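You operate a simulated robot arm through the tools that you are given. There is no shell and no other tool. Be economical: measure what you need, move in short steps, check, and stop when the job is done.

You are at the controls of a simulated two-armed robot. One attempt, no reset.

Task
Put the tray sponge on the top of the hardware bench. Then take the cream squat base and leave it on the top of the wiring bench. Then take the green collar bulb on the top of the island bench and put it away on the shelf under the wiring bench. Then take the little green shade and put it on the top of the cooling rack. Then put the wooden tamper on the top of the island bench away on the shelf under the clay prep bench. Then put the tall jar on the top of the island bench away on the top shelf of the long cart. Then put the small pale scrap lump on top of the flat clay cake. Then put one of the clay pats from the shelf under the clay prep bench on top of the cream ware board. Keep to this order. Set down upright: cream squat base, green collar bulb, wooden tamper, tall jar.

The check looks at the end state, three seconds after you hand in, the way a careful person would. Anything else that was tipped, shoved, dropped, spilled or broken makes it a failure.

Robot
Two 7-joint arms with two-finger parallel grippers on one trunk, on a base that drives. Base frame: it is fixed to the floor where the robot stands at the start and does not move with it; the origin is under the middle of the robot, x ahead of it, y to its left, z up. Lengths are in mm, angles in rad, forces in N, time in s.
The left shoulder is at the start at [50, 187, 1160], the right one opposite. Places, roughly: clay pat (6x6x4 cm) [3200, 100, 500]; cream ware board (40x22x5 cm) [1000, 200, 900]; flat clay cake (9x9x4 cm) [1600, 300, 500]; little green shade (12x12x11 cm) [600, -600, 900]; shelf under the clay prep bench [1900, 200, 400]; shelf under the wiring bench [3600, 2100, 300]; small pale scrap lump [3000, -750, 1000]; tall jar (9x9x13 cm) [1400, -600, 900]; top of the cooling rack [-1100, -4200, 800]; top of the hardware bench [-200, 2000, 800]; top of the wiring bench [3600, 2000, 900]; top shelf of the long cart [3300, -6600, 1500]; tray sponge (10x7x4 cm) [500, 200, 500]; wooden tamper (7x7x12 cm) [800, -500, 900]. Payload 3.43 kg a hand.
The tool frame of a hand sits at the grasp point between the pads (the TCP): z along the fingers, y along the line on which they close. The tips reach 30 mm beyond it. The gripper opens to 94 mm. The fingers are 28 mm wide and 10 mm thick; the gripper's body (50 by 96 mm) begins 55 mm behind the TCP.
Orientation is that of the tool frame in the base frame, as a unit quaternion [w, x, y, z]. With the fingers straight down and closing along the base's y, the tool's x points along the base's -x, its y along +y and its z along -z.

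Tools
- The arms move only by the tool servo_tool. It takes "left_moves", "right_moves" or both (then of equal length, played together; a hand with none holds still); each is a list of rows, each a list of 7 numbers: the gripper command, from -1 (fully open) to 1 (shut), values between in proportion, then the shift along the tool's x, y, z in mm, then the turn, a rotation vector about the tool's x, y, z in degrees. In form: [[jaw, x, y, z, ax, ay, az], ...]. A call has 1 to 8 rows; each row shifts and turns the commanded pose from where the row before left it, along the tool's axes as they then stand. A row lasts 0.2 s, in which the tool goes at most 50 mm and 0.15 rad; a call with a longer step from one row to the next is refused whole, and so is a gripper value outside its range. A pose out of reach is approached as far as the arm can. The call stops where the force on the tool passes 40 N (or 10 N more than at its start, if that is more) or the arm is blocked; 0.2 s more then pass. Each finger travels about 153 mm/s and halts on what it meets, pressing with about 30 N; the grip force reading is that of the motor and also rises with nothing between the fingers. The clock runs only during rows and for 0.2 s after the last one: add rows that do not move to give the fingers time. The reply holds the time, the measured pose of the TCP, the force on the tool along the base axes, the opening and the grip force, in the units named above and with some noise, with the torque about the TCP (base axes, N m) and any sound that the robot's microphone picked up, and new pictures: "views" is both (left out), scene, wrist or none (wrist: the cameras of the hands that moved).
- Cameras (640 x 400 px; columns grow to the right, rows downward): "scene" is now at [148.6, -2.8, 1329.6]; the picture's right is [-0.02, -1.00, 0.00], its down [-0.52, 0.01, -0.86] and it looks along [0.86, -0.02, -0.52] (base axes); focal length 214 px, centre (320, 200). "left" rides on the left gripper at [76, -14, -102] in its tool frame; the picture's right is [0.18, 0.98, 0.00], its down [-0.75, 0.14, -0.64] and it looks along [-0.63, 0.12, 0.77] (tool axes); focal length 243 px, centre (320, 200). "right" rides on the right gripper at [76, 14, -103] in its tool frame; the picture's right is [-0.18, 0.98, 0.00], its down [-0.75, -0.14, -0.64] and it looks along [-0.63, -0.12, 0.77] (tool axes); focal length 243 px, centre (320, 200). There is no depth. A picture from a camera that has moved, and an enlarged one, comes with that camera's place and axes in the base frame and with its lens.
- slide_trunk(by): slides the trunk up (or, below 0, down) by that many mm; the arms and the scene camera ride with it, the base frame stays. It gives what a move gives, with no picture.
- steer(legs): drives the robot by 1 to 6 legs, each [ahead, left, turn to the left] in mm, mm and rad, along the robot's own axes; the way and the turn of a leg run together, so that a leg with both is an arc; at most 1500 mm and 3.142 rad a leg. The arms and the cameras ride along, it lands a little off, and it stops where it bumps. It gives what a move gives, and a new picture of the scene camera.
- aim_head(pan, tilt): turns the head with the scene camera to pan (to the left, within 1.396 rad either way) and tilt (down, from -0.506 to 1.204), counted from straight ahead of the robot. It gives what a move gives, and a new picture of the scene camera.
- inspect(camera, box): a new picture of the part [left, top, right, bottom] of that camera's present view, enlarged. It takes no simulated time.
- close_job(): hands the job in; it is judged then, once.

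Work in short steps. Places have to be worked out from the pictures, the camera data and where the tool is seen: move nearer, look again, correct. Check each grasp and each placing, and mend what went wrong. You have 483 turns and 360 pictures in all, those below and enlarged ones among them. Open the grippers and draw the arms clear of the work before you hand the job in, unless the task says otherwise; then end with one line.

The tools are called after ">>>" as name(argument=value, ...) on one line, values as JSON. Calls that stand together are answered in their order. servo_tool: Moves the arms, as the interface text tells. Its arguments: {"type":"object","properties":{"left_moves":{"type":"array","items":{"type":"array","items":{"type":"number"}}},"right_moves":{"type":"array","items":{"type":"array","items":{"type":"number"}}},"views":{"type":"string","enum":["both","scene","wrist","none"]}},"required":[]} The other tools are called the same way: slide_trunk (by) slides the trunk up or down; steer (legs) drives the base; aim_head (pan, tilt) turns the head that bears the scene camera; inspect (camera, box) takes an enlarged picture of a part of a camera's view; close_job () hands the job in.

At the start:

```text
time_s: 0.0
left_tcp_pos: [400.7, 52.6, 1202.7]
left_ee_rot: [0.0, -0.001, 1.0, 0.0]
left_ft_force: [0.3, 0.7, -0.8]
left_moment: [0.02, 0.02, 0.0]
left_gripper_width: 94.1
left_grasp_force: 0.0
right_tcp_pos: [382.0, -337.5, 1113.6]
right_ee_rot: [-0.001, 0.0, 1.0, 0.0]
right_ft_force: [0.9, -0.5, 0.3]
right_moment: [0.02, -0.03, -0.02]
right_gripper_width: 93.9
right_grasp_force: 0.2
trunk travel left (down, up): [-375.0, 57.0]
robot x, y, heading: [0.3, -0.1, 0.005]
head pan, tilt: [-0.024, 0.541]
```

scene: 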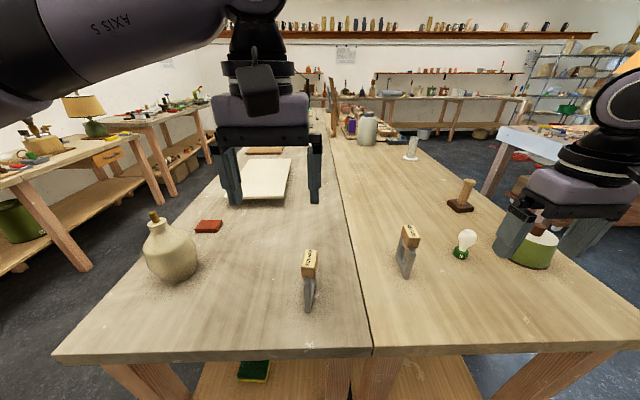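
right: 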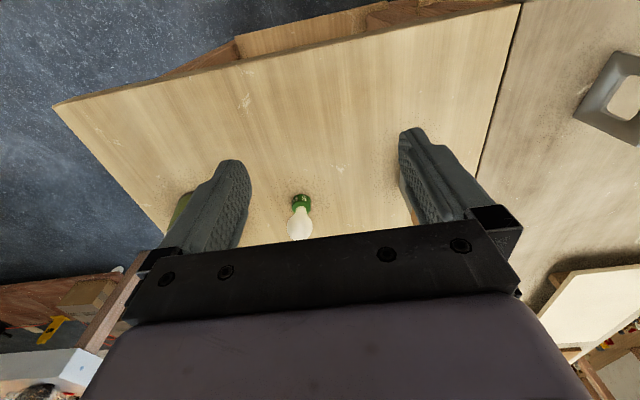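
left: 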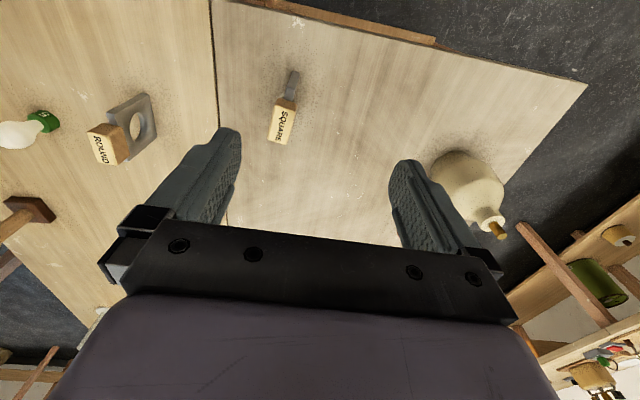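

I'll start by surveying the surroundings, looking left and then right, to locate the hardware bench and the other goals.

>>> aim_head(pan=1.3, tilt=0.45)

>>> aim_head(pan=-1.3, tilt=0.45)

>>> aim_head(pan=0.0, tilt=1.0)

```text
time_s: 1.5
left_tcp_pos: [400.1, 52.3, 1202.5]
left_ee_rot: [0.0, -0.001, 1.0, 0.0]
left_ft_force: [-0.3, -0.2, -0.7]
left_moment: [0.01, 0.0, 0.0]
left_gripper_width: 94.0
left_grasp_force: 0.1
right_tcp_pos: [382.7, -338.7, 1113.9]
right_ee_rot: [0.0, 0.0, 1.0, 0.0]
right_ft_force: [0.5, 0.3, 0.4]
right_moment: [0.02, 0.02, 0.0]
right_gripper_width: 94.3
right_grasp_force: 0.1
trunk travel left (down, up): [-375.0, 57.0]
robot x, y, heading: [0.2, -2.7, -0.002]
head pan, tilt: [1.3, 0.45]
camera scene: at [83.2, 87.8, 1337.9], right [0.96, -0.27, 0.0], down [-0.12, -0.42, -0.9], along [0.24, 0.87, -0.44], focal length 214 px, centre (320, 200)
```

scene: 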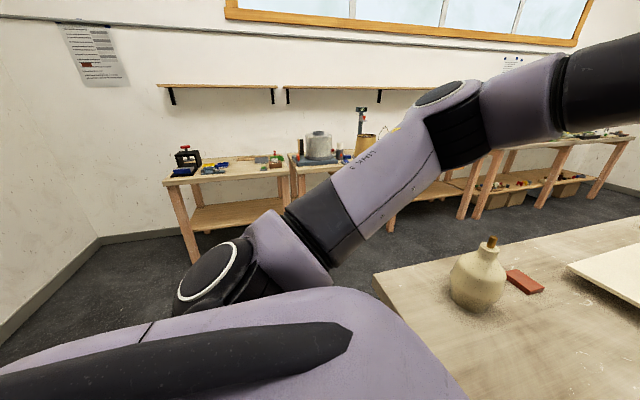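

```text
time_s: 3.8
left_tcp_pos: [400.1, 51.1, 1203.0]
left_ee_rot: [0.0, -0.001, 1.0, 0.0]
left_ft_force: [0.1, -0.1, -0.3]
left_moment: [0.02, 0.03, -0.02]
left_gripper_width: 94.1
left_grasp_force: 0.1
right_tcp_pos: [382.7, -337.9, 1112.9]
right_ee_rot: [-0.001, 0.0, 1.0, 0.001]
right_ft_force: [0.1, 0.2, 0.2]
right_moment: [-0.01, 0.05, 0.02]
right_gripper_width: 94.1
right_grasp_force: 0.1
trunk travel left (down, up): [-375.0, 57.0]
robot x, y, heading: [-0.6, 3.5, -0.001]
head pan, tilt: [-1.3, 0.45]
camera scene: at [83.2, -89.3, 1337.9], right [-0.96, -0.27, 0.0], down [-0.12, 0.42, -0.9], along [0.24, -0.87, -0.44], focal length 214 px, centre (320, 200)
```

scene: 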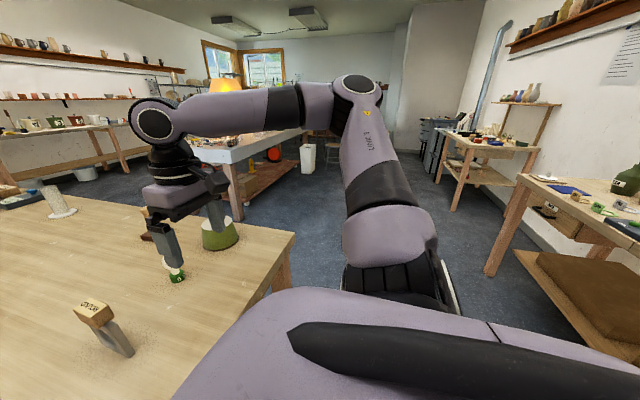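

```text
time_s: 5.3
left_tcp_pos: [399.7, 52.2, 1201.7]
left_ee_rot: [0.0, 0.0, 1.0, 0.0]
left_ft_force: [-0.5, -0.2, 0.0]
left_moment: [-0.05, -0.02, -0.02]
left_gripper_width: 94.0
left_grasp_force: 0.0
right_tcp_pos: [381.9, -338.4, 1113.5]
right_ee_rot: [0.0, 0.0, 1.0, 0.0]
right_ft_force: [-0.4, -0.1, 0.4]
right_moment: [0.02, -0.02, -0.03]
right_gripper_width: 93.8
right_grasp_force: 0.1
trunk travel left (down, up): [-375.0, 57.0]
robot x, y, heading: [-2.0, 1.9, -0.004]
head pan, tilt: [0.0, 1.0]
camera scene: at [128.3, -0.8, 1292.4], right [0.0, -1.0, 0.0], down [-0.84, 0.0, -0.54], along [0.54, 0.0, -0.84], focal length 214 px, centre (320, 200)
```

scene: 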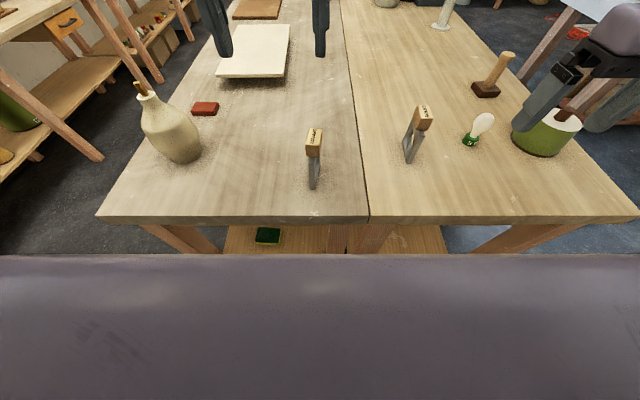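

Let me zoom on the vase and the sponge to identify them.

>>> inspect(camera="scene", box=[90, 60, 330, 260])

>>> inspect(camera="scene", box=[340, 0, 640, 260])

```text
2.00 times, centred on (210, 160) of scene
camera zoom: at [128.3, -0.8, 1292.4], right [0.0, -1.0, 0.0], down [-0.84, 0.0, -0.54], along [0.54, 0.0, -0.84], focal length 429 px, centre (540, 280)
```

zoom: 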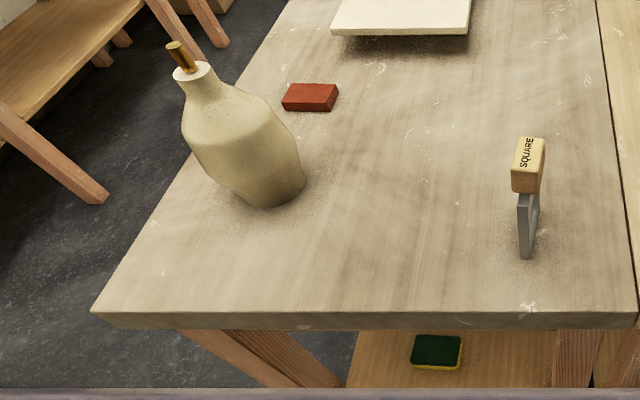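

```text
1.54 times, centred on (490, 130) of scene
camera zoom: at [128.3, -0.8, 1292.4], right [0.0, -1.0, 0.0], down [-0.84, 0.0, -0.54], along [0.54, 0.0, -0.84], focal length 330 px, centre (58, 308)
```

zoom: 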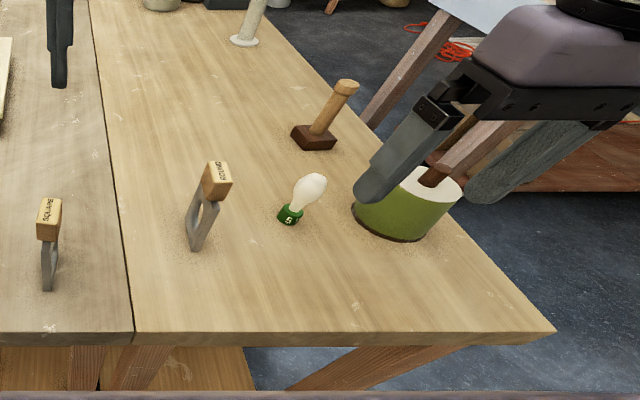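

The sponge's long (10 cm) side appears to lie along y, under the front edge of the clay prep bench. I back off and lower the trunk to view the shelf.

>>> steer(legs=[[-550, 180, 0]])

>>> slide_trunk(by=-350)

>>> aim_head(pan=0.0, tilt=0.35)

```text
time_s: 8.6
left_tcp_pos: [-158.5, 236.1, 1202.7]
left_ee_rot: [0.0, 0.002, 1.0, -0.001]
left_ft_force: [-0.4, -0.2, -0.6]
left_moment: [-0.02, -0.03, 0.0]
left_gripper_width: 94.1
left_grasp_force: 0.0
right_tcp_pos: [-176.6, -155.3, 1114.6]
right_ee_rot: [0.0, 0.003, 1.0, -0.001]
right_ft_force: [0.5, 0.6, -1.0]
right_moment: [0.03, 0.0, -0.01]
right_gripper_width: 93.9
right_grasp_force: 0.0
trunk travel left (down, up): [-375.0, 57.0]
robot x, y, heading: [-562.7, 185.9, -0.005]
head pan, tilt: [0.0, 1.0]
camera scene: at [-431.1, 184.1, 1292.4], right [0.0, -1.0, 0.0], down [-0.84, 0.0, -0.54], along [0.54, 0.0, -0.84], focal length 214 px, centre (320, 200)
```

scene: 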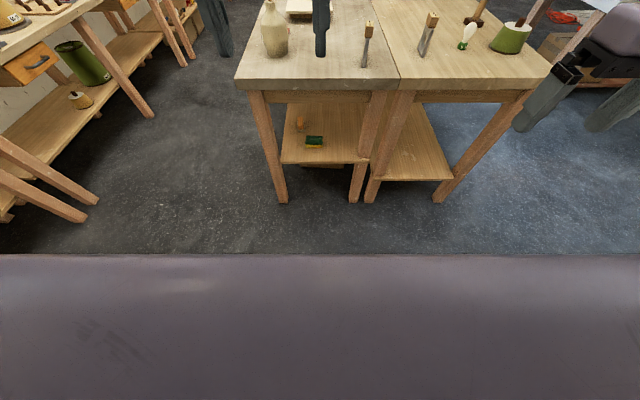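

```text
time_s: 12.0
left_tcp_pos: [-158.3, 236.2, 851.3]
left_ee_rot: [0.0, 0.002, 1.0, -0.001]
left_ft_force: [0.6, -1.3, 0.4]
left_moment: [0.01, 0.02, -0.01]
left_gripper_width: 94.0
left_grasp_force: 0.1
right_tcp_pos: [-177.8, -153.4, 763.7]
right_ee_rot: [0.0, 0.003, 1.0, 0.0]
right_ft_force: [0.0, -0.3, -1.0]
right_moment: [0.03, 0.04, -0.01]
right_gripper_width: 93.9
right_grasp_force: 0.0
trunk travel left (down, up): [-25.0, 407.0]
robot x, y, heading: [-559.1, 181.8, -0.006]
head pan, tilt: [0.0, 1.0]
```

```text
time_s: 13.1
left_tcp_pos: [-159.1, 235.6, 852.6]
left_ee_rot: [0.0, 0.001, 1.0, 0.0]
left_ft_force: [0.1, 0.3, 0.4]
left_moment: [-0.01, 0.0, -0.02]
left_gripper_width: 94.1
left_grasp_force: 0.1
right_tcp_pos: [-178.4, -155.7, 763.5]
right_ee_rot: [0.0, 0.003, 1.0, 0.001]
right_ft_force: [-0.8, 0.3, 0.0]
right_moment: [-0.02, -0.01, -0.02]
right_gripper_width: 94.0
right_grasp_force: 0.0
trunk travel left (down, up): [-25.0, 407.0]
robot x, y, heading: [-556.4, 183.7, -0.001]
head pan, tilt: [0.0, 0.351]
camera scene: at [-407.3, 183.9, 997.0], right [0.0, -1.0, 0.0], down [-0.34, 0.0, -0.94], along [0.94, 0.0, -0.34], focal length 214 px, centre (320, 200)
```

scene: 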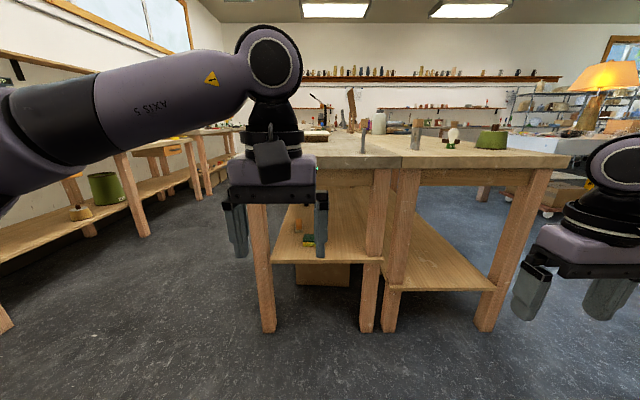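

Zooming on the shelf opening to see the sponge and its neighbours.

>>> inspect(camera="scene", box=[240, 150, 400, 250])

```text
4.00 times, centred on (320, 200) of scene
camera zoom: at [-407.3, 183.9, 997.0], right [0.0, -1.0, 0.0], down [-0.34, 0.0, -0.94], along [0.94, 0.0, -0.34], focal length 858 px, centre (320, 200)
```

zoom: 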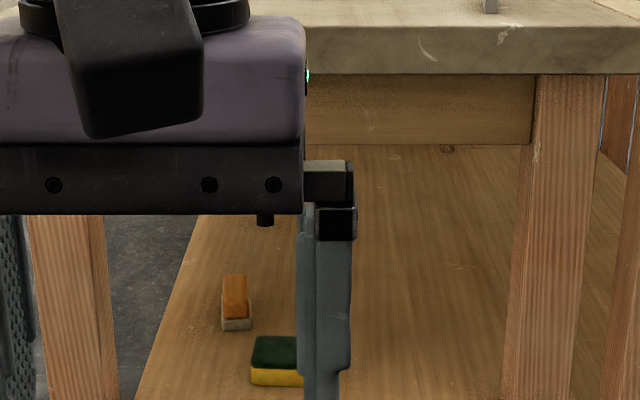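

Sponge: about x 478, y 211, long side along y; shelf at z≈450, bench underside/apron ≈768. I'll prepare the arms here: left hand low to then tilt forward, right hand raised and drawn back.

>>> servo_tool(left_moves=[[1, 0, 14, 42, 0, 0, 0], [1, 0, 14, 42, 0, 0, 0], [1, 0, 14, 42, 0, 0, 0], [1, 0, 14, 42, 0, 0, 0], [1, 0, 14, 42, 0, 0, 0], [1, 0, 14, 42, 0, 0, 0], [1, 0, 14, 42, 0, 0, 0]], right_moves=[[-1, 20, 0, -35, 0, 0, 0], [-1, 20, 0, -35, 0, 0, 0], [-1, 20, 0, -35, 0, 0, 0], [-1, 20, 0, -35, 0, 0, 0], [-1, 20, 0, -35, 0, 0, 0], [-1, 20, 0, -35, 0, 0, 0], [-1, 20, 0, -35, 0, 0, 0]], views="none")

>>> servo_tool(left_moves=[[1, 0, 0, 0, 0, -8, 0], [1, 0, 0, 0, 0, -8, 0], [1, 0, 0, 0, 0, -8, 0], [1, 0, 0, 0, 0, -8, 0], [1, 0, 0, 0, 0, -8, 0], [1, 0, 0, 0, 0, -5, 0]], views="both")

```text
time_s: 14.7
left_tcp_pos: [-157.5, 331.8, 557.7]
left_ee_rot: [0.0, 0.002, 1.0, 0.0]
left_ft_force: [-0.2, 0.1, 0.0]
left_moment: [0.04, -0.03, 0.03]
left_gripper_width: 0.0
left_grasp_force: 29.4
right_tcp_pos: [-318.3, -154.3, 1007.3]
right_ee_rot: [0.0, 0.003, 1.0, 0.0]
right_ft_force: [0.0, -0.3, -0.2]
right_moment: [0.04, 0.07, 0.01]
right_gripper_width: 93.8
right_grasp_force: 0.0
trunk travel left (down, up): [-25.0, 407.0]
robot x, y, heading: [-560.4, 182.1, -0.007]
head pan, tilt: [0.0, 0.351]
```

```text
time_s: 16.1
left_tcp_pos: [-157.1, 332.2, 558.6]
left_ee_rot: [0.383, 0.001, 0.924, -0.001]
left_ft_force: [0.3, 0.0, 0.2]
left_moment: [0.02, -0.02, 0.01]
left_gripper_width: 0.0
left_grasp_force: 29.9
right_tcp_pos: [-318.1, -152.2, 1006.6]
right_ee_rot: [0.001, 0.002, 1.0, -0.001]
right_ft_force: [0.1, 0.7, -0.4]
right_moment: [0.01, 0.01, -0.02]
right_gripper_width: 94.2
right_grasp_force: 0.1
trunk travel left (down, up): [-25.0, 407.0]
robot x, y, heading: [-552.8, 185.1, -0.008]
head pan, tilt: [0.0, 0.351]
camera scene: at [-407.3, 183.8, 997.1], right [0.0, -1.0, 0.0], down [-0.34, 0.0, -0.94], along [0.94, 0.0, -0.34], focal length 214 px, centre (320, 200)
camera left: at [-285.0, 319.6, 577.3], right [-0.13, 0.98, -0.13], down [0.08, 0.14, 0.99], along [0.99, 0.11, -0.09], focal length 243 px, centre (320, 200)
```

scene: 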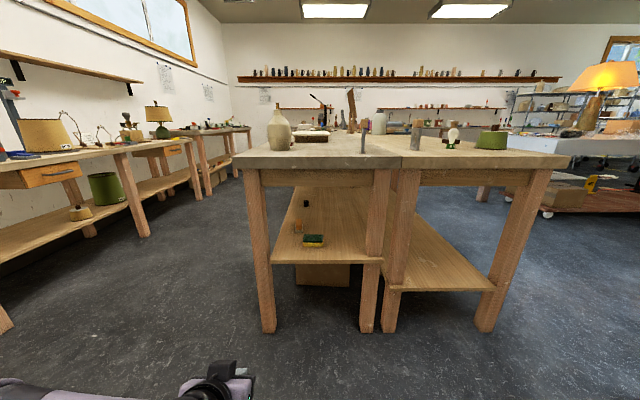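
left: 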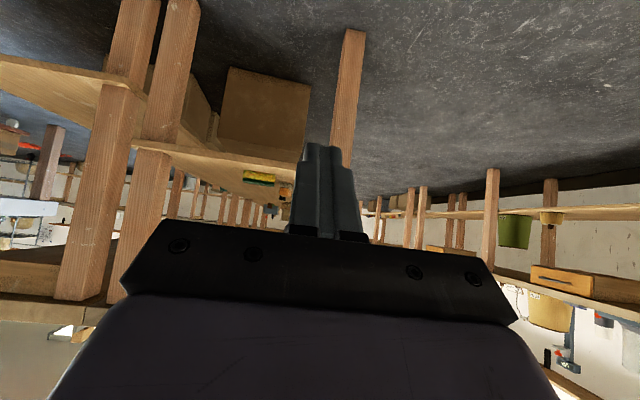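

The view is clear now; I'll measure the sponge precisely.

>>> inspect(camera="scene", box=[270, 190, 350, 260])

```text
5.71 times, centred on (310, 225) of scene
camera zoom: at [-407.3, 183.8, 997.1], right [0.0, -1.0, 0.0], down [-0.34, 0.0, -0.94], along [0.94, 0.0, -0.34], focal length 1226 px, centre (377, 57)
```

zoom: 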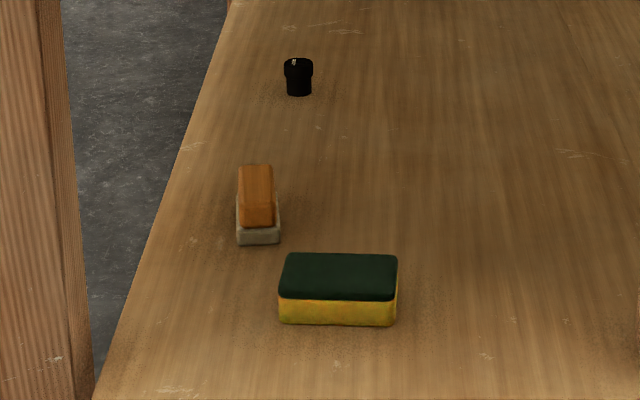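

Sponge centre ≈ (482, 216), spanning y 168–264; it can't be gripped along y (100 mm). I'll drive in so the left hand enters above the shelf, then swing the sponge by pulling its right end.

>>> steer(legs=[[0, -150, 0], [520, 0, 0]])

```text
time_s: 20.1
left_tcp_pos: [357.5, 171.6, 558.4]
left_ee_rot: [0.383, 0.006, 0.924, -0.003]
left_ft_force: [0.3, 0.7, 0.3]
left_moment: [0.02, -0.03, 0.01]
left_gripper_width: 0.0
left_grasp_force: 29.7
right_tcp_pos: [192.3, -313.6, 1006.9]
right_ee_rot: [0.001, 0.008, 1.0, 0.0]
right_ft_force: [-0.3, -0.2, 0.3]
right_moment: [0.03, 0.0, 0.01]
right_gripper_width: 94.2
right_grasp_force: 0.0
trunk travel left (down, up): [-25.0, 407.0]
robot x, y, heading: [-47.9, 30.9, -0.019]
head pan, tilt: [0.0, 0.351]
camera scene: at [106.4, 25.4, 997.1], right [-0.02, -1.0, 0.0], down [-0.34, 0.01, -0.94], along [0.94, -0.01, -0.34], focal length 214 px, centre (320, 200)
```

scene: 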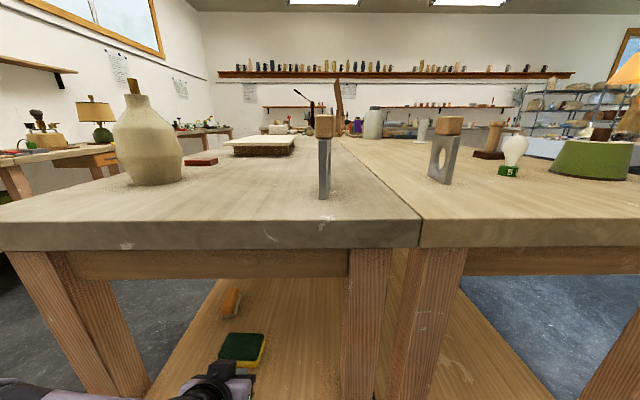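

Now I extend the hand forward about 190 mm over the sponge's right end at safe height.

>>> servo_tool(left_moves=[[1, -27.3, 1.5, 27.3, 0, 0, 0], [1, -27.3, 1.5, 27.3, 0, 0, 0], [1, -27.3, 1.5, 27.3, 0, 0, 0], [1, -27.3, 1.5, 27.3, 0, 0, 0], [1, -27.3, 1.5, 27.3, 0, 0, 0]], views="both")

```text
time_s: 21.3
left_tcp_pos: [551.7, 177.7, 556.6]
left_ee_rot: [0.384, 0.005, 0.924, -0.003]
left_ft_force: [0.9, 0.1, 0.0]
left_moment: [0.01, 0.01, -0.01]
left_gripper_width: 0.0
left_grasp_force: 30.0
right_tcp_pos: [192.3, -311.9, 1007.3]
right_ee_rot: [0.0, 0.008, 1.0, 0.0]
right_ft_force: [0.0, 0.0, -0.5]
right_moment: [-0.04, 0.0, 0.0]
right_gripper_width: 94.0
right_grasp_force: 0.0
trunk travel left (down, up): [-25.0, 407.0]
robot x, y, heading: [-48.4, 26.3, -0.013]
head pan, tilt: [0.0, 0.351]
camera scene: at [106.4, 25.4, 997.1], right [-0.02, -1.0, 0.0], down [-0.34, 0.01, -0.94], along [0.94, -0.01, -0.34], focal length 214 px, centre (320, 200)
camera left: at [424.1, 166.3, 576.4], right [-0.12, 0.98, -0.13], down [0.08, 0.14, 0.99], along [0.99, 0.1, -0.09], focal length 243 px, centre (320, 200)
```

scene: 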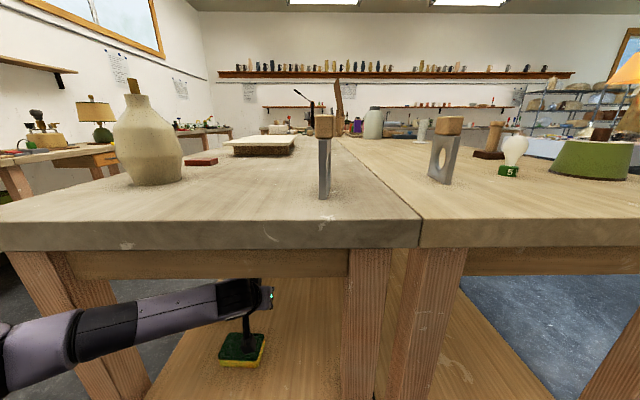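
left: 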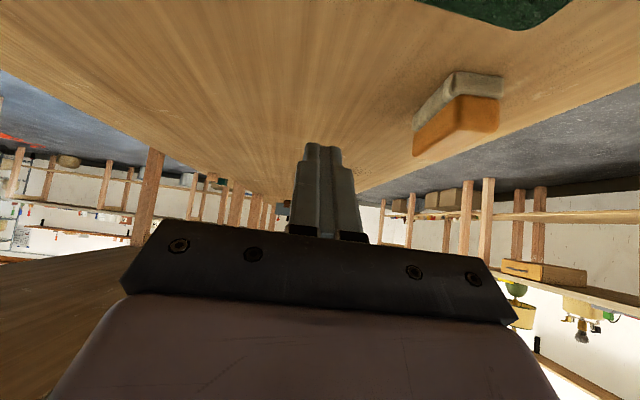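

The sponge's back edge is near x≈505. I lower the closed fingertips behind it and pull toward the robot.

>>> servo_tool(left_moves=[[1, 21.9, 0, 21.9, 0, 0, 0], [1, 21.9, 0, 21.9, 0, 0, 0], [1, 14, 0, -14, 0, 0, 0], [1, 14, 0, -14, 0, 0, 0], [1, 14, 0, -14, 0, 0, 0], [1, 14, 0, -14, 0, 0, 0]], views="both")

```text
time_s: 22.7
left_tcp_pos: [471.4, 176.9, 496.4]
left_ee_rot: [0.384, 0.006, 0.923, -0.003]
left_ft_force: [0.7, -0.7, 3.2]
left_moment: [0.01, 0.01, -0.01]
left_gripper_width: 0.3
left_grasp_force: 29.5
right_tcp_pos: [192.4, -311.3, 1005.1]
right_ee_rot: [0.001, 0.008, 1.0, -0.001]
right_ft_force: [0.5, -0.5, -0.7]
right_moment: [-0.01, 0.01, -0.05]
right_gripper_width: 94.0
right_grasp_force: 0.1
trunk travel left (down, up): [-25.0, 407.0]
robot x, y, heading: [-49.4, 27.7, -0.021]
head pan, tilt: [0.0, 0.351]
camera scene: at [106.4, 25.3, 997.2], right [-0.02, -1.0, 0.0], down [-0.34, 0.01, -0.94], along [0.94, -0.01, -0.34], focal length 214 px, centre (320, 200)
camera left: at [344.3, 165.2, 515.2], right [-0.12, 0.98, -0.13], down [0.08, 0.14, 0.99], along [0.99, 0.1, -0.09], focal length 243 px, centre (320, 200)
```

scene: 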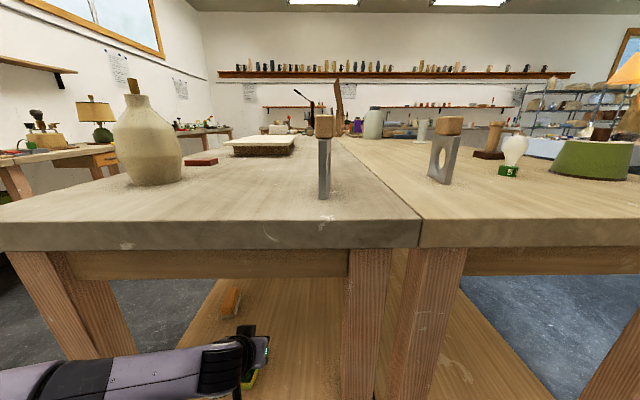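
left: 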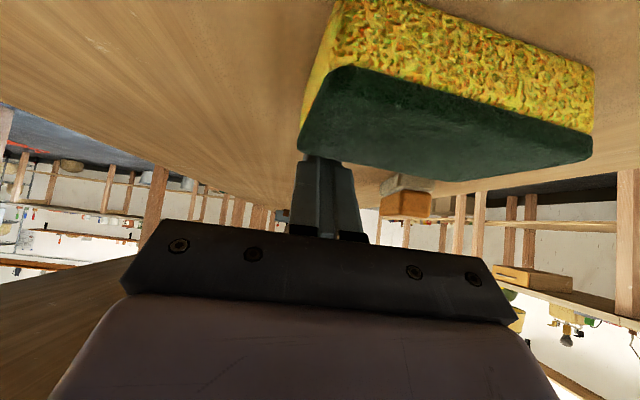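

It's rotating as intended with light force. Continue pulling another 40 mm.

>>> servo_tool(left_moves=[[1, 9.4, 0, -9.4, 0, 0, 0], [1, 9.4, 0, -9.4, 0, 0, 0], [1, 9.4, 0, -9.4, 0, 0, 0]], views="wrist")

```text
time_s: 23.5
left_tcp_pos: [430.7, 178.9, 494.6]
left_ee_rot: [0.383, 0.005, 0.924, -0.002]
left_ft_force: [1.6, -0.3, 4.0]
left_moment: [-0.01, 0.01, 0.02]
left_gripper_width: 0.0
left_grasp_force: 30.3
right_tcp_pos: [193.2, -313.2, 1006.6]
right_ee_rot: [0.001, 0.009, 1.0, 0.0]
right_ft_force: [0.1, -0.4, -0.2]
right_moment: [-0.02, 0.01, -0.04]
right_gripper_width: 93.8
right_grasp_force: 0.1
trunk travel left (down, up): [-25.0, 407.0]
robot x, y, heading: [-47.4, 28.8, -0.018]
head pan, tilt: [0.0, 0.351]
camera left: at [304.2, 166.0, 514.8], right [-0.12, 0.98, -0.13], down [0.08, 0.14, 0.99], along [0.99, 0.1, -0.1], focal length 243 px, centre (320, 200)
```

left: 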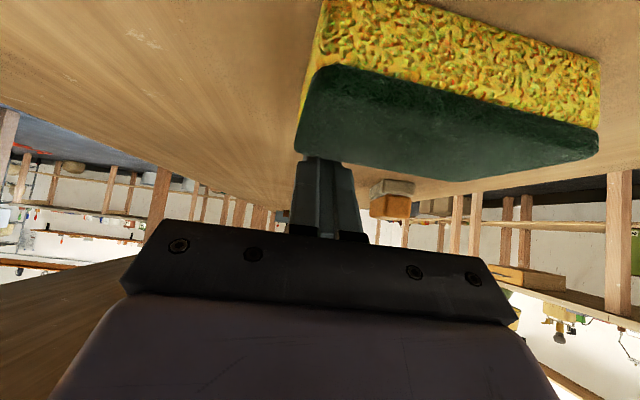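

The sponge now translates rather than turns. I check its position from the head.

>>> aim_head(pan=0.3, tilt=0.75)

```text
time_s: 24.3
left_tcp_pos: [431.6, 178.6, 494.7]
left_ee_rot: [0.383, 0.006, 0.924, -0.003]
left_ft_force: [0.0, -0.1, 2.4]
left_moment: [-0.02, 0.03, -0.01]
left_gripper_width: 0.0
left_grasp_force: 29.8
right_tcp_pos: [192.3, -312.0, 1007.3]
right_ee_rot: [0.001, 0.007, 1.0, 0.0]
right_ft_force: [0.2, 0.0, 0.1]
right_moment: [-0.04, -0.02, 0.0]
right_gripper_width: 94.0
right_grasp_force: 0.0
trunk travel left (down, up): [-25.0, 407.0]
robot x, y, heading: [-44.1, 32.4, -0.012]
head pan, tilt: [0.3, 0.75]
camera scene: at [92.8, 50.0, 961.5], right [0.28, -0.96, 0.0], down [-0.65, -0.19, -0.73], along [0.7, 0.21, -0.68], focal length 214 px, centre (320, 200)
```

scene: 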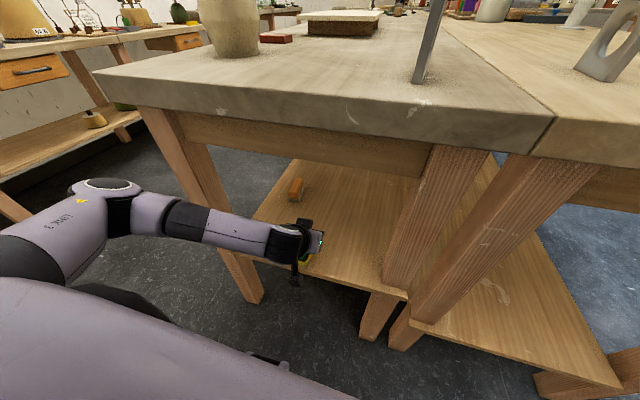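

The sponge only slid (front x≈369, y 166–257) because the sloped finger pressed it down. I'll instead push its right end face sideways (+y) at the rear corner with the finger's flat side, which spins it without pressing.

>>> servo_tool(left_moves=[[1, -24.7, 0, -24.7, 0, 0, 0], [1, -24.7, 0, -24.7, 0, 0, 0], [1, -11.3, -43, 11.3, 0, 0, 0], [1, 24.7, 0, 24.7, 0, 0, 0], [1, 24.7, 0, 24.7, 0, 0, 0], [1, 0, 15, 0, 0, 0, 0], [1, 0, 15, 0, 0, 0, 0], [1, 0, 15, 0, 0, 0, 0]], views="wrist")

```text
time_s: 26.1
left_tcp_pos: [447.2, 180.3, 497.3]
left_ee_rot: [0.383, 0.007, 0.924, -0.003]
left_ft_force: [-0.3, 0.3, 0.5]
left_moment: [-0.01, -0.01, -0.01]
left_gripper_width: 0.0
left_grasp_force: 29.6
right_tcp_pos: [193.2, -311.9, 1006.8]
right_ee_rot: [0.001, 0.007, 1.0, -0.001]
right_ft_force: [-0.7, 0.2, 0.2]
right_moment: [-0.04, 0.03, 0.02]
right_gripper_width: 93.9
right_grasp_force: 0.0
trunk travel left (down, up): [-25.0, 407.0]
robot x, y, heading: [-45.6, 27.0, -0.017]
head pan, tilt: [0.3, 0.75]
camera left: at [320.2, 168.5, 516.2], right [-0.12, 0.98, -0.13], down [0.08, 0.14, 0.99], along [0.99, 0.1, -0.1], focal length 243 px, centre (320, 200)
```

left: 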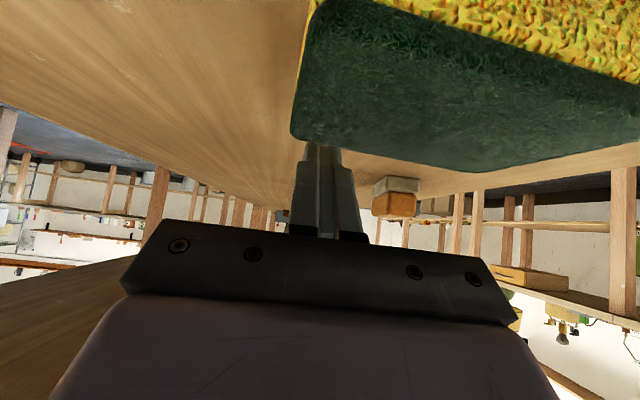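

The fingertip passed behind/above it: sponge top is lower (~475). I'll back out, shift to its right side again, and come in lower.

>>> servo_tool(left_moves=[[1, -21, 0, -21, 0, 0, 0], [1, -21, 0, -21, 0, 0, 0], [1, 9, -47, -9, 0, 0, 0], [1, 21, 0, 21, 0, 0, 0], [1, 21, 0, 21, 0, 0, 0], [1, 5, 0, 5, 0, 0, 0], [1, 5, 0, 5, 0, 0, 0], [1, 4, 0, 4, 0, 0, 0]], views="wrist")

```text
time_s: 27.9
left_tcp_pos: [433.6, 132.6, 481.2]
left_ee_rot: [0.386, 0.007, 0.922, -0.004]
left_ft_force: [-21.9, 9.2, 29.1]
left_moment: [0.33, 0.33, 0.16]
left_gripper_width: 0.0
left_grasp_force: 30.0
right_tcp_pos: [189.9, -311.9, 1007.6]
right_ee_rot: [0.002, 0.007, 1.0, 0.001]
right_ft_force: [0.5, -0.5, 0.2]
right_moment: [0.01, 0.0, -0.01]
right_gripper_width: 93.6
right_grasp_force: 0.0
trunk travel left (down, up): [-25.0, 407.0]
robot x, y, heading: [-44.3, 24.6, -0.014]
head pan, tilt: [0.3, 0.75]
camera left: at [305.5, 120.5, 499.3], right [-0.12, 0.98, -0.13], down [0.07, 0.14, 0.99], along [0.99, 0.1, -0.09], focal length 243 px, centre (320, 200)
```

left: 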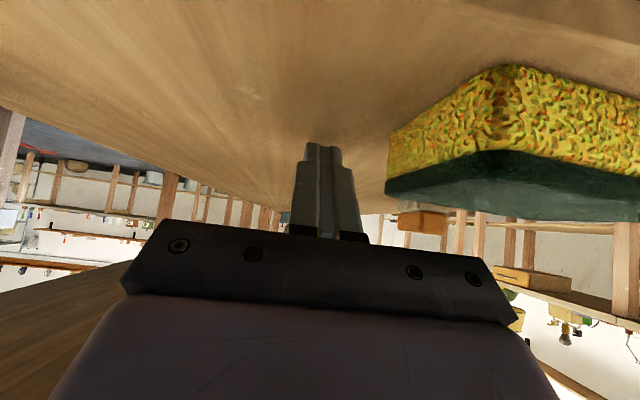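

The fingertip touched the shelf (z≈450); the sponge has turned only about 10°. I lift slightly, pull back 8 mm and push +y against the rear of its right end.

>>> servo_tool(left_moves=[[1, -4, 0, -4, 0, 0, 0], [1, 6, 0, -6, 0, 0, 0], [1, 0, 15, 0, 0, 0, 0], [1, 0, 15, 0, 0, 0, 0], [1, 0, 15, 0, 0, 0, 0], [1, 0, 12, 0, 0, 0, 0]], views="wrist")

```text
time_s: 29.3
left_tcp_pos: [426.0, 190.1, 480.5]
left_ee_rot: [0.382, 0.006, 0.924, -0.003]
left_ft_force: [-0.3, -0.3, 0.0]
left_moment: [0.02, 0.0, 0.01]
left_gripper_width: 0.1
left_grasp_force: 29.9
right_tcp_pos: [192.4, -313.2, 1006.2]
right_ee_rot: [0.001, 0.009, 1.0, 0.0]
right_ft_force: [-0.3, 0.4, -1.0]
right_moment: [0.0, -0.02, 0.02]
right_gripper_width: 94.3
right_grasp_force: 0.0
trunk travel left (down, up): [-25.0, 407.0]
robot x, y, heading: [-45.5, 27.7, -0.02]
head pan, tilt: [0.3, 0.75]
camera left: at [298.6, 178.3, 501.0], right [-0.12, 0.98, -0.13], down [0.08, 0.14, 0.99], along [0.99, 0.11, -0.1], focal length 243 px, centre (320, 200)
```

left: 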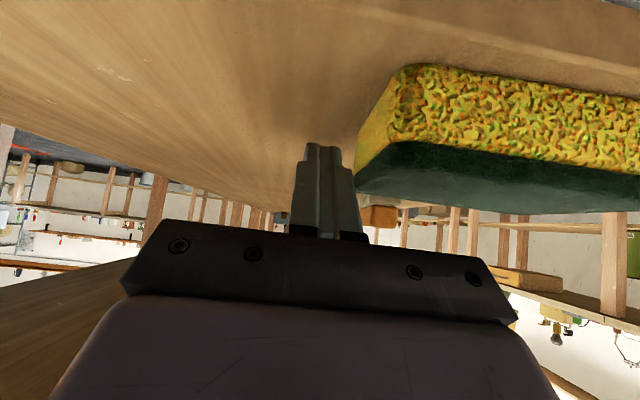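

It shifts and turns slowly. I increase the offset slightly and keep pushing.

>>> servo_tool(left_moves=[[1, 0, -4, 0, 0, 0, 0], [1, -5, 0, 5, 0, 0, 0], [1, 0, 12, 0, 0, 0, 0], [1, 0, 12, 0, 0, 0, 0], [1, 0, 12, 0, 0, 0, 0], [1, 0, 8, 0, 0, 0, 0]], views="wrist")

```text
time_s: 30.7
left_tcp_pos: [434.4, 228.6, 482.8]
left_ee_rot: [0.382, 0.005, 0.924, -0.002]
left_ft_force: [0.5, -0.6, 0.5]
left_moment: [0.0, 0.0, 0.01]
left_gripper_width: 0.1
left_grasp_force: 29.9
right_tcp_pos: [192.5, -312.0, 1006.4]
right_ee_rot: [0.001, 0.007, 1.0, 0.0]
right_ft_force: [-0.1, 0.4, 0.1]
right_moment: [-0.03, 0.02, 0.0]
right_gripper_width: 93.7
right_grasp_force: 0.0
trunk travel left (down, up): [-25.0, 407.0]
robot x, y, heading: [-44.4, 29.8, -0.017]
head pan, tilt: [0.3, 0.75]
camera left: at [306.7, 217.2, 501.6], right [-0.12, 0.98, -0.13], down [0.08, 0.14, 0.99], along [0.99, 0.11, -0.1], focal length 243 px, centre (320, 200)
```

left: 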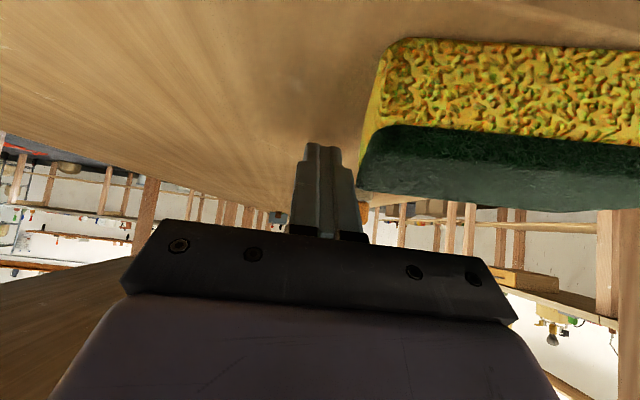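

Turning is too slow and the left leg is near. New approach: drag the sponge to overhang the shelf front slightly, then pinch it through its 4 cm thickness with the hand rolled. First, reposition behind its middle and drag it ~30 mm.

>>> servo_tool(left_moves=[[1, -21, 0, -21, 0, 0, 0], [1, -21, 0, -21, 0, 0, 0], [1, -11, 35, 11, 0, 0, 0], [1, -11, 25, 11, 0, 0, 0], [1, 19, 0, 19, 0, 0, 0], [1, 19, 0, 19, 0, 0, 0], [1, 14, 0, -14, 0, 0, 0], [1, 14, 0, -14, 0, 0, 0]], views="none")

>>> servo_tool(left_moves=[[1, 14, 0, -14, 0, 0, 0], [1, 7, 0, -7, 0, 0, 0]], views="wrist")

```text
time_s: 32.5
left_tcp_pos: [437.7, 291.1, 490.0]
left_ee_rot: [0.379, 0.008, 0.925, -0.003]
left_ft_force: [-0.4, 0.7, -0.3]
left_moment: [0.02, -0.01, -0.04]
left_gripper_width: 0.0
left_grasp_force: 29.6
left hand out of reach, approached as far as the arm can: row 8
right_tcp_pos: [192.0, -312.9, 1007.0]
right_ee_rot: [0.001, 0.008, 1.0, 0.0]
right_ft_force: [-0.3, 0.2, -0.2]
right_moment: [-0.01, 0.02, 0.0]
right_gripper_width: 94.2
right_grasp_force: 0.1
trunk travel left (down, up): [-25.0, 407.0]
robot x, y, heading: [-44.6, 25.6, -0.013]
head pan, tilt: [0.3, 0.75]
```

```text
time_s: 33.1
left_tcp_pos: [423.5, 304.1, 493.6]
left_ee_rot: [0.38, 0.009, 0.925, -0.008]
left_ft_force: [0.7, -0.2, 0.1]
left_moment: [0.01, 0.02, 0.0]
left_gripper_width: 0.0
left_grasp_force: 30.1
left hand out of reach, approached as far as the arm can: row 1, 2
right_tcp_pos: [191.3, -312.6, 1006.1]
right_ee_rot: [0.001, 0.007, 1.0, 0.0]
right_ft_force: [0.0, -0.4, -0.1]
right_moment: [0.0, 0.03, 0.0]
right_gripper_width: 94.0
right_grasp_force: 0.1
trunk travel left (down, up): [-25.0, 407.0]
robot x, y, heading: [-47.8, 27.6, -0.018]
head pan, tilt: [0.3, 0.75]
camera left: at [296.5, 293.9, 513.1], right [-0.11, 0.98, -0.14], down [0.09, 0.15, 0.99], along [0.99, 0.09, -0.1], focal length 243 px, centre (320, 200)
```

left: 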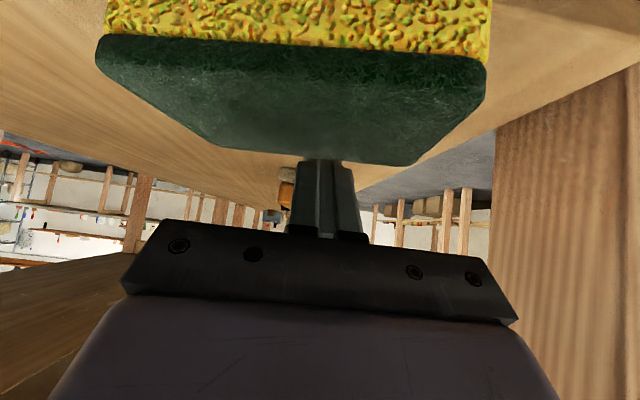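

The arm is at its near limit, so I use the base to drag the sponge back 35 mm.

>>> steer(legs=[[-35, 0, 0]])

>>> servo_tool(left_moves=[[1, 0, 0, 0, 0, 0, 0]], views="wrist")

```text
time_s: 34.0
left_tcp_pos: [389.2, 304.9, 494.7]
left_ee_rot: [0.38, 0.009, 0.925, -0.008]
left_ft_force: [-0.2, 0.3, 0.3]
left_moment: [0.05, 0.02, -0.01]
left_gripper_width: 0.0
left_grasp_force: 29.8
right_tcp_pos: [157.4, -312.0, 1006.8]
right_ee_rot: [0.0, 0.008, 1.0, 0.0]
right_ft_force: [-0.6, 1.2, 0.4]
right_moment: [-0.04, 0.01, 0.0]
right_gripper_width: 94.0
right_grasp_force: 0.1
trunk travel left (down, up): [-25.0, 407.0]
robot x, y, heading: [-77.5, 29.4, -0.017]
head pan, tilt: [0.3, 0.75]
camera scene: at [58.4, 50.6, 961.4], right [0.28, -0.96, 0.0], down [-0.65, -0.19, -0.73], along [0.7, 0.21, -0.68], focal length 214 px, centre (320, 200)
```

scene: 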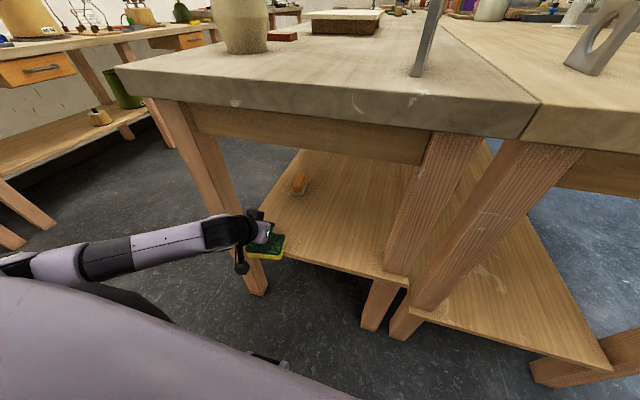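

```text
time_s: 34.4
left_tcp_pos: [389.1, 305.5, 493.7]
left_ee_rot: [0.38, 0.008, 0.925, -0.008]
left_ft_force: [-0.1, 0.2, 0.9]
left_moment: [0.0, 0.01, 0.01]
left_gripper_width: 0.4
left_grasp_force: 29.4
right_tcp_pos: [158.0, -312.0, 1007.1]
right_ee_rot: [0.0, 0.008, 1.0, 0.0]
right_ft_force: [-0.4, 0.5, 0.1]
right_moment: [0.01, -0.02, 0.0]
right_gripper_width: 94.0
right_grasp_force: 0.1
trunk travel left (down, up): [-25.0, 407.0]
robot x, y, heading: [-75.0, 28.6, -0.017]
head pan, tilt: [0.3, 0.75]
camera left: at [262.0, 294.1, 513.1], right [-0.11, 0.98, -0.14], down [0.09, 0.15, 0.99], along [0.99, 0.09, -0.1], focal length 243 px, centre (320, 200)
```

left: 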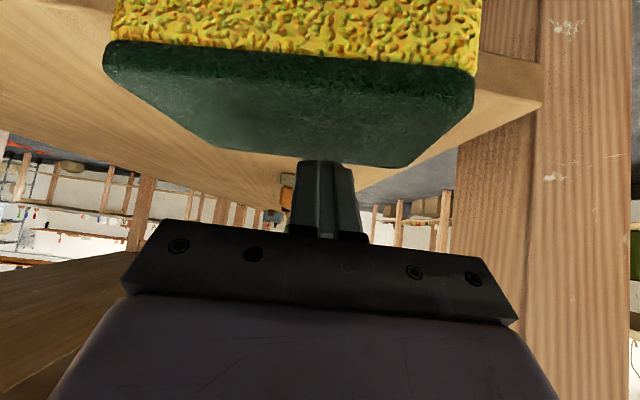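

Checking overhang in an enlarged head view.

>>> inspect(camera="scene", box=[220, 200, 320, 280])

```text
5.00 times, centred on (270, 240) of scene
camera zoom: at [58.4, 50.6, 961.5], right [0.28, -0.96, 0.0], down [-0.65, -0.19, -0.73], along [0.7, 0.21, -0.68], focal length 1072 px, centre (570, 0)
```

zoom: 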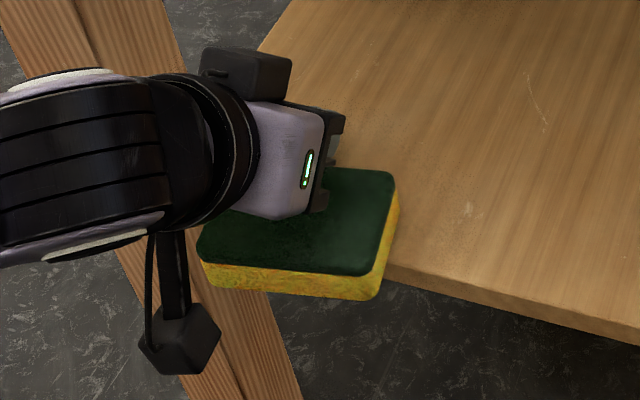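

About 25 mm overhangs. I lift the hand, back away, then bring the hand horizontal and roll it 90°.

>>> servo_tool(left_moves=[[1, -25, 0, -25, 0, 0, 0], [1, -25, 0, -25, 0, 0, 0]], views="none")

>>> steer(legs=[[-220, 0, 0.017]])

>>> servo_tool(left_moves=[[-1, 0, 0, 0, 0, -8, 0], [-1, 0, 0, 0, 0, -8, 0], [-1, 0, 0, 0, 0, -8, 0], [-1, 0, 0, 0, 0, -8, 0], [-1, 0, 0, 0, 0, -8, 0], [-1, 0, 0, 0, 0, -5, 0]], views="none")

>>> servo_tool(left_moves=[[-1, 0, 0, 0, 0, 0, 8], [-1, 0, 0, 0, 0, 0, 8], [-1, 0, 0, 0, 0, 0, 8], [-1, 0, 0, 0, 0, 0, 8], [-1, 0, 0, 0, 0, 0, 8], [-1, 0, 0, 0, 0, 0, 5]], views="none")

>>> servo_tool(left_moves=[[-1, 0, 0, 0, 0, 0, 8], [-1, 0, 0, 0, 0, 0, 8], [-1, 0, 0, 0, 0, 0, 8], [-1, 0, 0, 0, 0, 0, 8], [-1, 0, 0, 0, 0, 0, 8], [-1, 0, 0, 0, 0, 0, 5]], views="both")

```text
time_s: 35.0
left_tcp_pos: [389.7, 306.2, 562.8]
left_ee_rot: [0.381, 0.009, 0.925, -0.008]
left_ft_force: [-0.4, -0.4, 0.1]
left_moment: [-0.03, 0.02, 0.02]
left_gripper_width: 0.0
left_grasp_force: 29.9
right_tcp_pos: [157.2, -312.1, 1006.8]
right_ee_rot: [0.001, 0.008, 1.0, 0.001]
right_ft_force: [-0.8, 0.0, -0.6]
right_moment: [0.0, 0.02, -0.01]
right_gripper_width: 93.9
right_grasp_force: 0.1
trunk travel left (down, up): [-25.0, 407.0]
robot x, y, heading: [-81.0, 29.8, -0.014]
head pan, tilt: [0.3, 0.75]
```

```text
time_s: 36.7
left_tcp_pos: [162.0, 316.4, 562.2]
left_ee_rot: [0.381, 0.001, 0.925, -0.006]
left_ft_force: [0.2, 0.3, 0.3]
left_moment: [-0.04, -0.02, -0.01]
left_gripper_width: 0.0
left_grasp_force: 30.1
right_tcp_pos: [-58.7, -305.5, 1006.7]
right_ee_rot: [0.001, 0.0, 1.0, 0.0]
right_ft_force: [-0.6, -0.2, 0.2]
right_moment: [-0.03, 0.01, 0.01]
right_gripper_width: 93.8
right_grasp_force: 0.0
trunk travel left (down, up): [-25.0, 407.0]
robot x, y, heading: [-304.3, 33.1, 0.005]
head pan, tilt: [0.3, 0.75]
camera scene: at [-164.0, 54.5, 961.5], right [0.3, -0.95, 0.0], down [-0.65, -0.2, -0.73], along [0.7, 0.22, -0.68], focal length 214 px, centre (320, 200)
```

scene: 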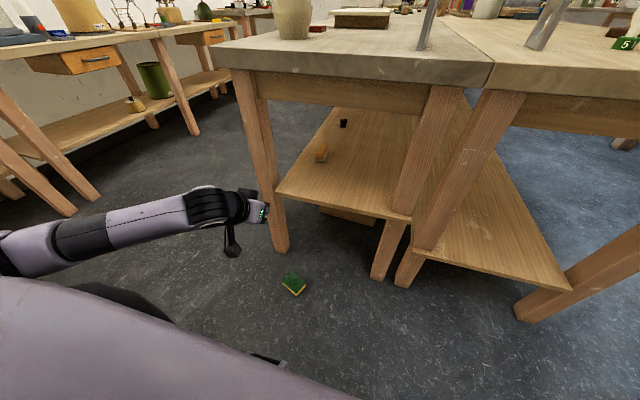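

```text
time_s: 38.1
left_tcp_pos: [162.7, 311.9, 562.5]
left_ee_rot: [0.448, 0.016, 0.894, -0.024]
left_ft_force: [-0.2, 0.3, -0.2]
left_moment: [0.01, 0.02, 0.0]
left_gripper_width: 94.0
left_grasp_force: 0.0
left hand out of reach, approached as far as the arm can: row 1, 2, 3, 4, 5, 6
right_tcp_pos: [-57.7, -306.5, 1006.8]
right_ee_rot: [0.0, -0.001, 1.0, 0.0]
right_ft_force: [0.3, 0.0, -0.3]
right_moment: [0.0, 0.01, -0.06]
right_gripper_width: 94.0
right_grasp_force: 0.1
trunk travel left (down, up): [-25.0, 407.0]
robot x, y, heading: [-301.3, 29.2, -0.003]
head pan, tilt: [0.3, 0.75]
```

```text
time_s: 39.5
left_tcp_pos: [162.8, 312.0, 561.8]
left_ee_rot: [0.422, 0.358, 0.82, 0.149]
left_ft_force: [-0.6, -0.7, 0.1]
left_moment: [0.0, 0.0, 0.04]
left_gripper_width: 94.1
left_grasp_force: 0.1
right_tcp_pos: [-58.8, -306.8, 1007.0]
right_ee_rot: [0.001, -0.001, 1.0, 0.0]
right_ft_force: [0.1, 0.1, -0.1]
right_moment: [-0.01, 0.01, -0.01]
right_gripper_width: 94.0
right_grasp_force: 0.2
trunk travel left (down, up): [-25.0, 407.0]
robot x, y, heading: [-304.6, 28.0, 0.003]
head pan, tilt: [0.3, 0.75]
```

```text
time_s: 40.9
left_tcp_pos: [165.4, 366.7, 584.7]
left_ee_rot: [0.361, 0.591, 0.673, 0.259]
left_ft_force: [-0.7, 0.3, -0.6]
left_moment: [0.01, -0.02, -0.03]
left_gripper_width: 93.9
left_grasp_force: 0.1
left hand out of reach, approached as far as the arm can: row 2, 3, 4, 5, 6
right_tcp_pos: [-57.7, -306.5, 1006.8]
right_ee_rot: [0.001, -0.001, 1.0, 0.001]
right_ft_force: [-0.3, 0.2, -0.3]
right_moment: [-0.02, 0.01, 0.01]
right_gripper_width: 94.0
right_grasp_force: 0.1
trunk travel left (down, up): [-25.0, 407.0]
robot x, y, heading: [-301.0, 30.5, 0.005]
head pan, tilt: [0.3, 0.75]
camera scene: at [-164.1, 54.4, 961.5], right [0.3, -0.95, 0.0], down [-0.65, -0.2, -0.73], along [0.7, 0.22, -0.68], focal length 214 px, centre (320, 200)
camera left: at [70.8, 447.5, 621.7], right [0.59, 0.35, 0.73], down [-0.39, -0.67, 0.63], along [0.71, -0.66, -0.26], focal length 243 px, centre (320, 200)
```

scene: 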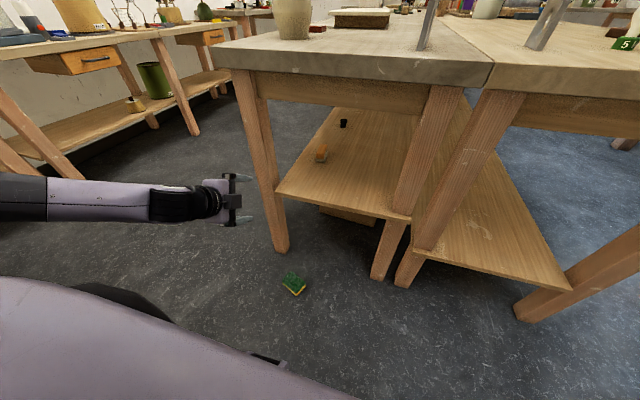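
left: 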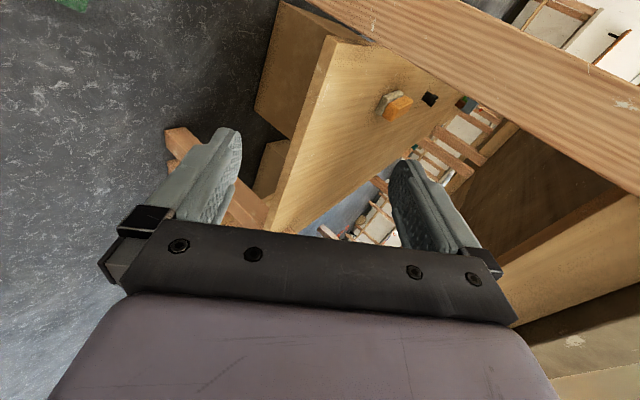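

The sponge was dragged off and lies on the floor at about (232, 309). The floor is reachable with the trunk down, so I'll return the hand to vertical and pick it up there.

>>> servo_tool(left_moves=[[-1, 0, 0, 0, 2.78, 3.88, -6.35], [-1, 0, 0, 0, 2.78, 3.88, -6.35], [-1, 0, 0, 0, 2.78, 3.88, -6.35], [-1, 0, 0, 0, 2.78, 3.88, -6.35], [-1, 0, 0, 0, 2.78, 3.88, -6.35], [-1, 0, 0, 0, 2.78, 3.88, -6.35]], views="none")

>>> servo_tool(left_moves=[[-1, 0, 0, 0, 2.78, 3.88, -6.35], [-1, 0, 0, 0, 2.78, 3.88, -6.35], [-1, 0, 0, 0, 2.78, 3.88, -6.35], [-1, 0, 0, 0, 2.78, 3.88, -6.35], [-1, 0, 0, 0, 2.78, 3.88, -6.35], [-1, 0, 0, 0, 2.78, 3.88, -6.35]], views="none")

>>> inspect(camera="scene", box=[250, 250, 350, 320])

```text
time_s: 42.3
left_tcp_pos: [163.9, 367.2, 582.6]
left_ee_rot: [0.193, 0.333, 0.91, 0.156]
left_ft_force: [0.6, 0.4, 0.9]
left_moment: [0.0, -0.02, 0.03]
left_gripper_width: 93.8
left_grasp_force: 0.1
right_tcp_pos: [-59.1, -305.9, 1008.1]
right_ee_rot: [0.001, -0.001, 1.0, 0.0]
right_ft_force: [-0.5, -0.3, 0.2]
right_moment: [-0.02, 0.0, -0.02]
right_gripper_width: 94.3
right_grasp_force: 0.1
trunk travel left (down, up): [-25.0, 407.0]
robot x, y, heading: [-299.9, 30.1, 0.001]
head pan, tilt: [0.3, 0.75]
```

```text
time_s: 43.7
left_tcp_pos: [165.5, 366.4, 584.2]
left_ee_rot: [0.001, 0.007, 1.0, 0.016]
left_ft_force: [0.7, -0.1, 0.8]
left_moment: [0.0, -0.02, -0.03]
left_gripper_width: 94.1
left_grasp_force: 0.1
right_tcp_pos: [-59.0, -305.9, 1006.2]
right_ee_rot: [0.0, -0.001, 1.0, 0.0]
right_ft_force: [0.0, 0.2, -0.3]
right_moment: [0.01, 0.02, 0.03]
right_gripper_width: 94.1
right_grasp_force: 0.1
trunk travel left (down, up): [-25.0, 407.0]
robot x, y, heading: [-303.4, 33.4, -0.003]
head pan, tilt: [0.3, 0.75]
```

```text
5.71 times, centred on (300, 285) of scene
camera zoom: at [-164.0, 54.5, 961.5], right [0.3, -0.95, 0.0], down [-0.65, -0.2, -0.73], along [0.7, 0.22, -0.68], focal length 1226 px, centre (434, -286)
```

zoom: 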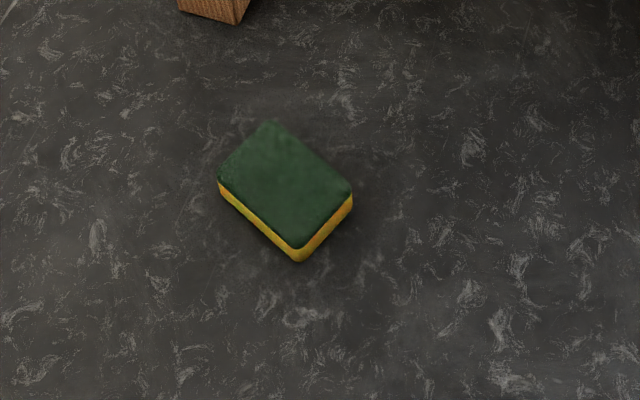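

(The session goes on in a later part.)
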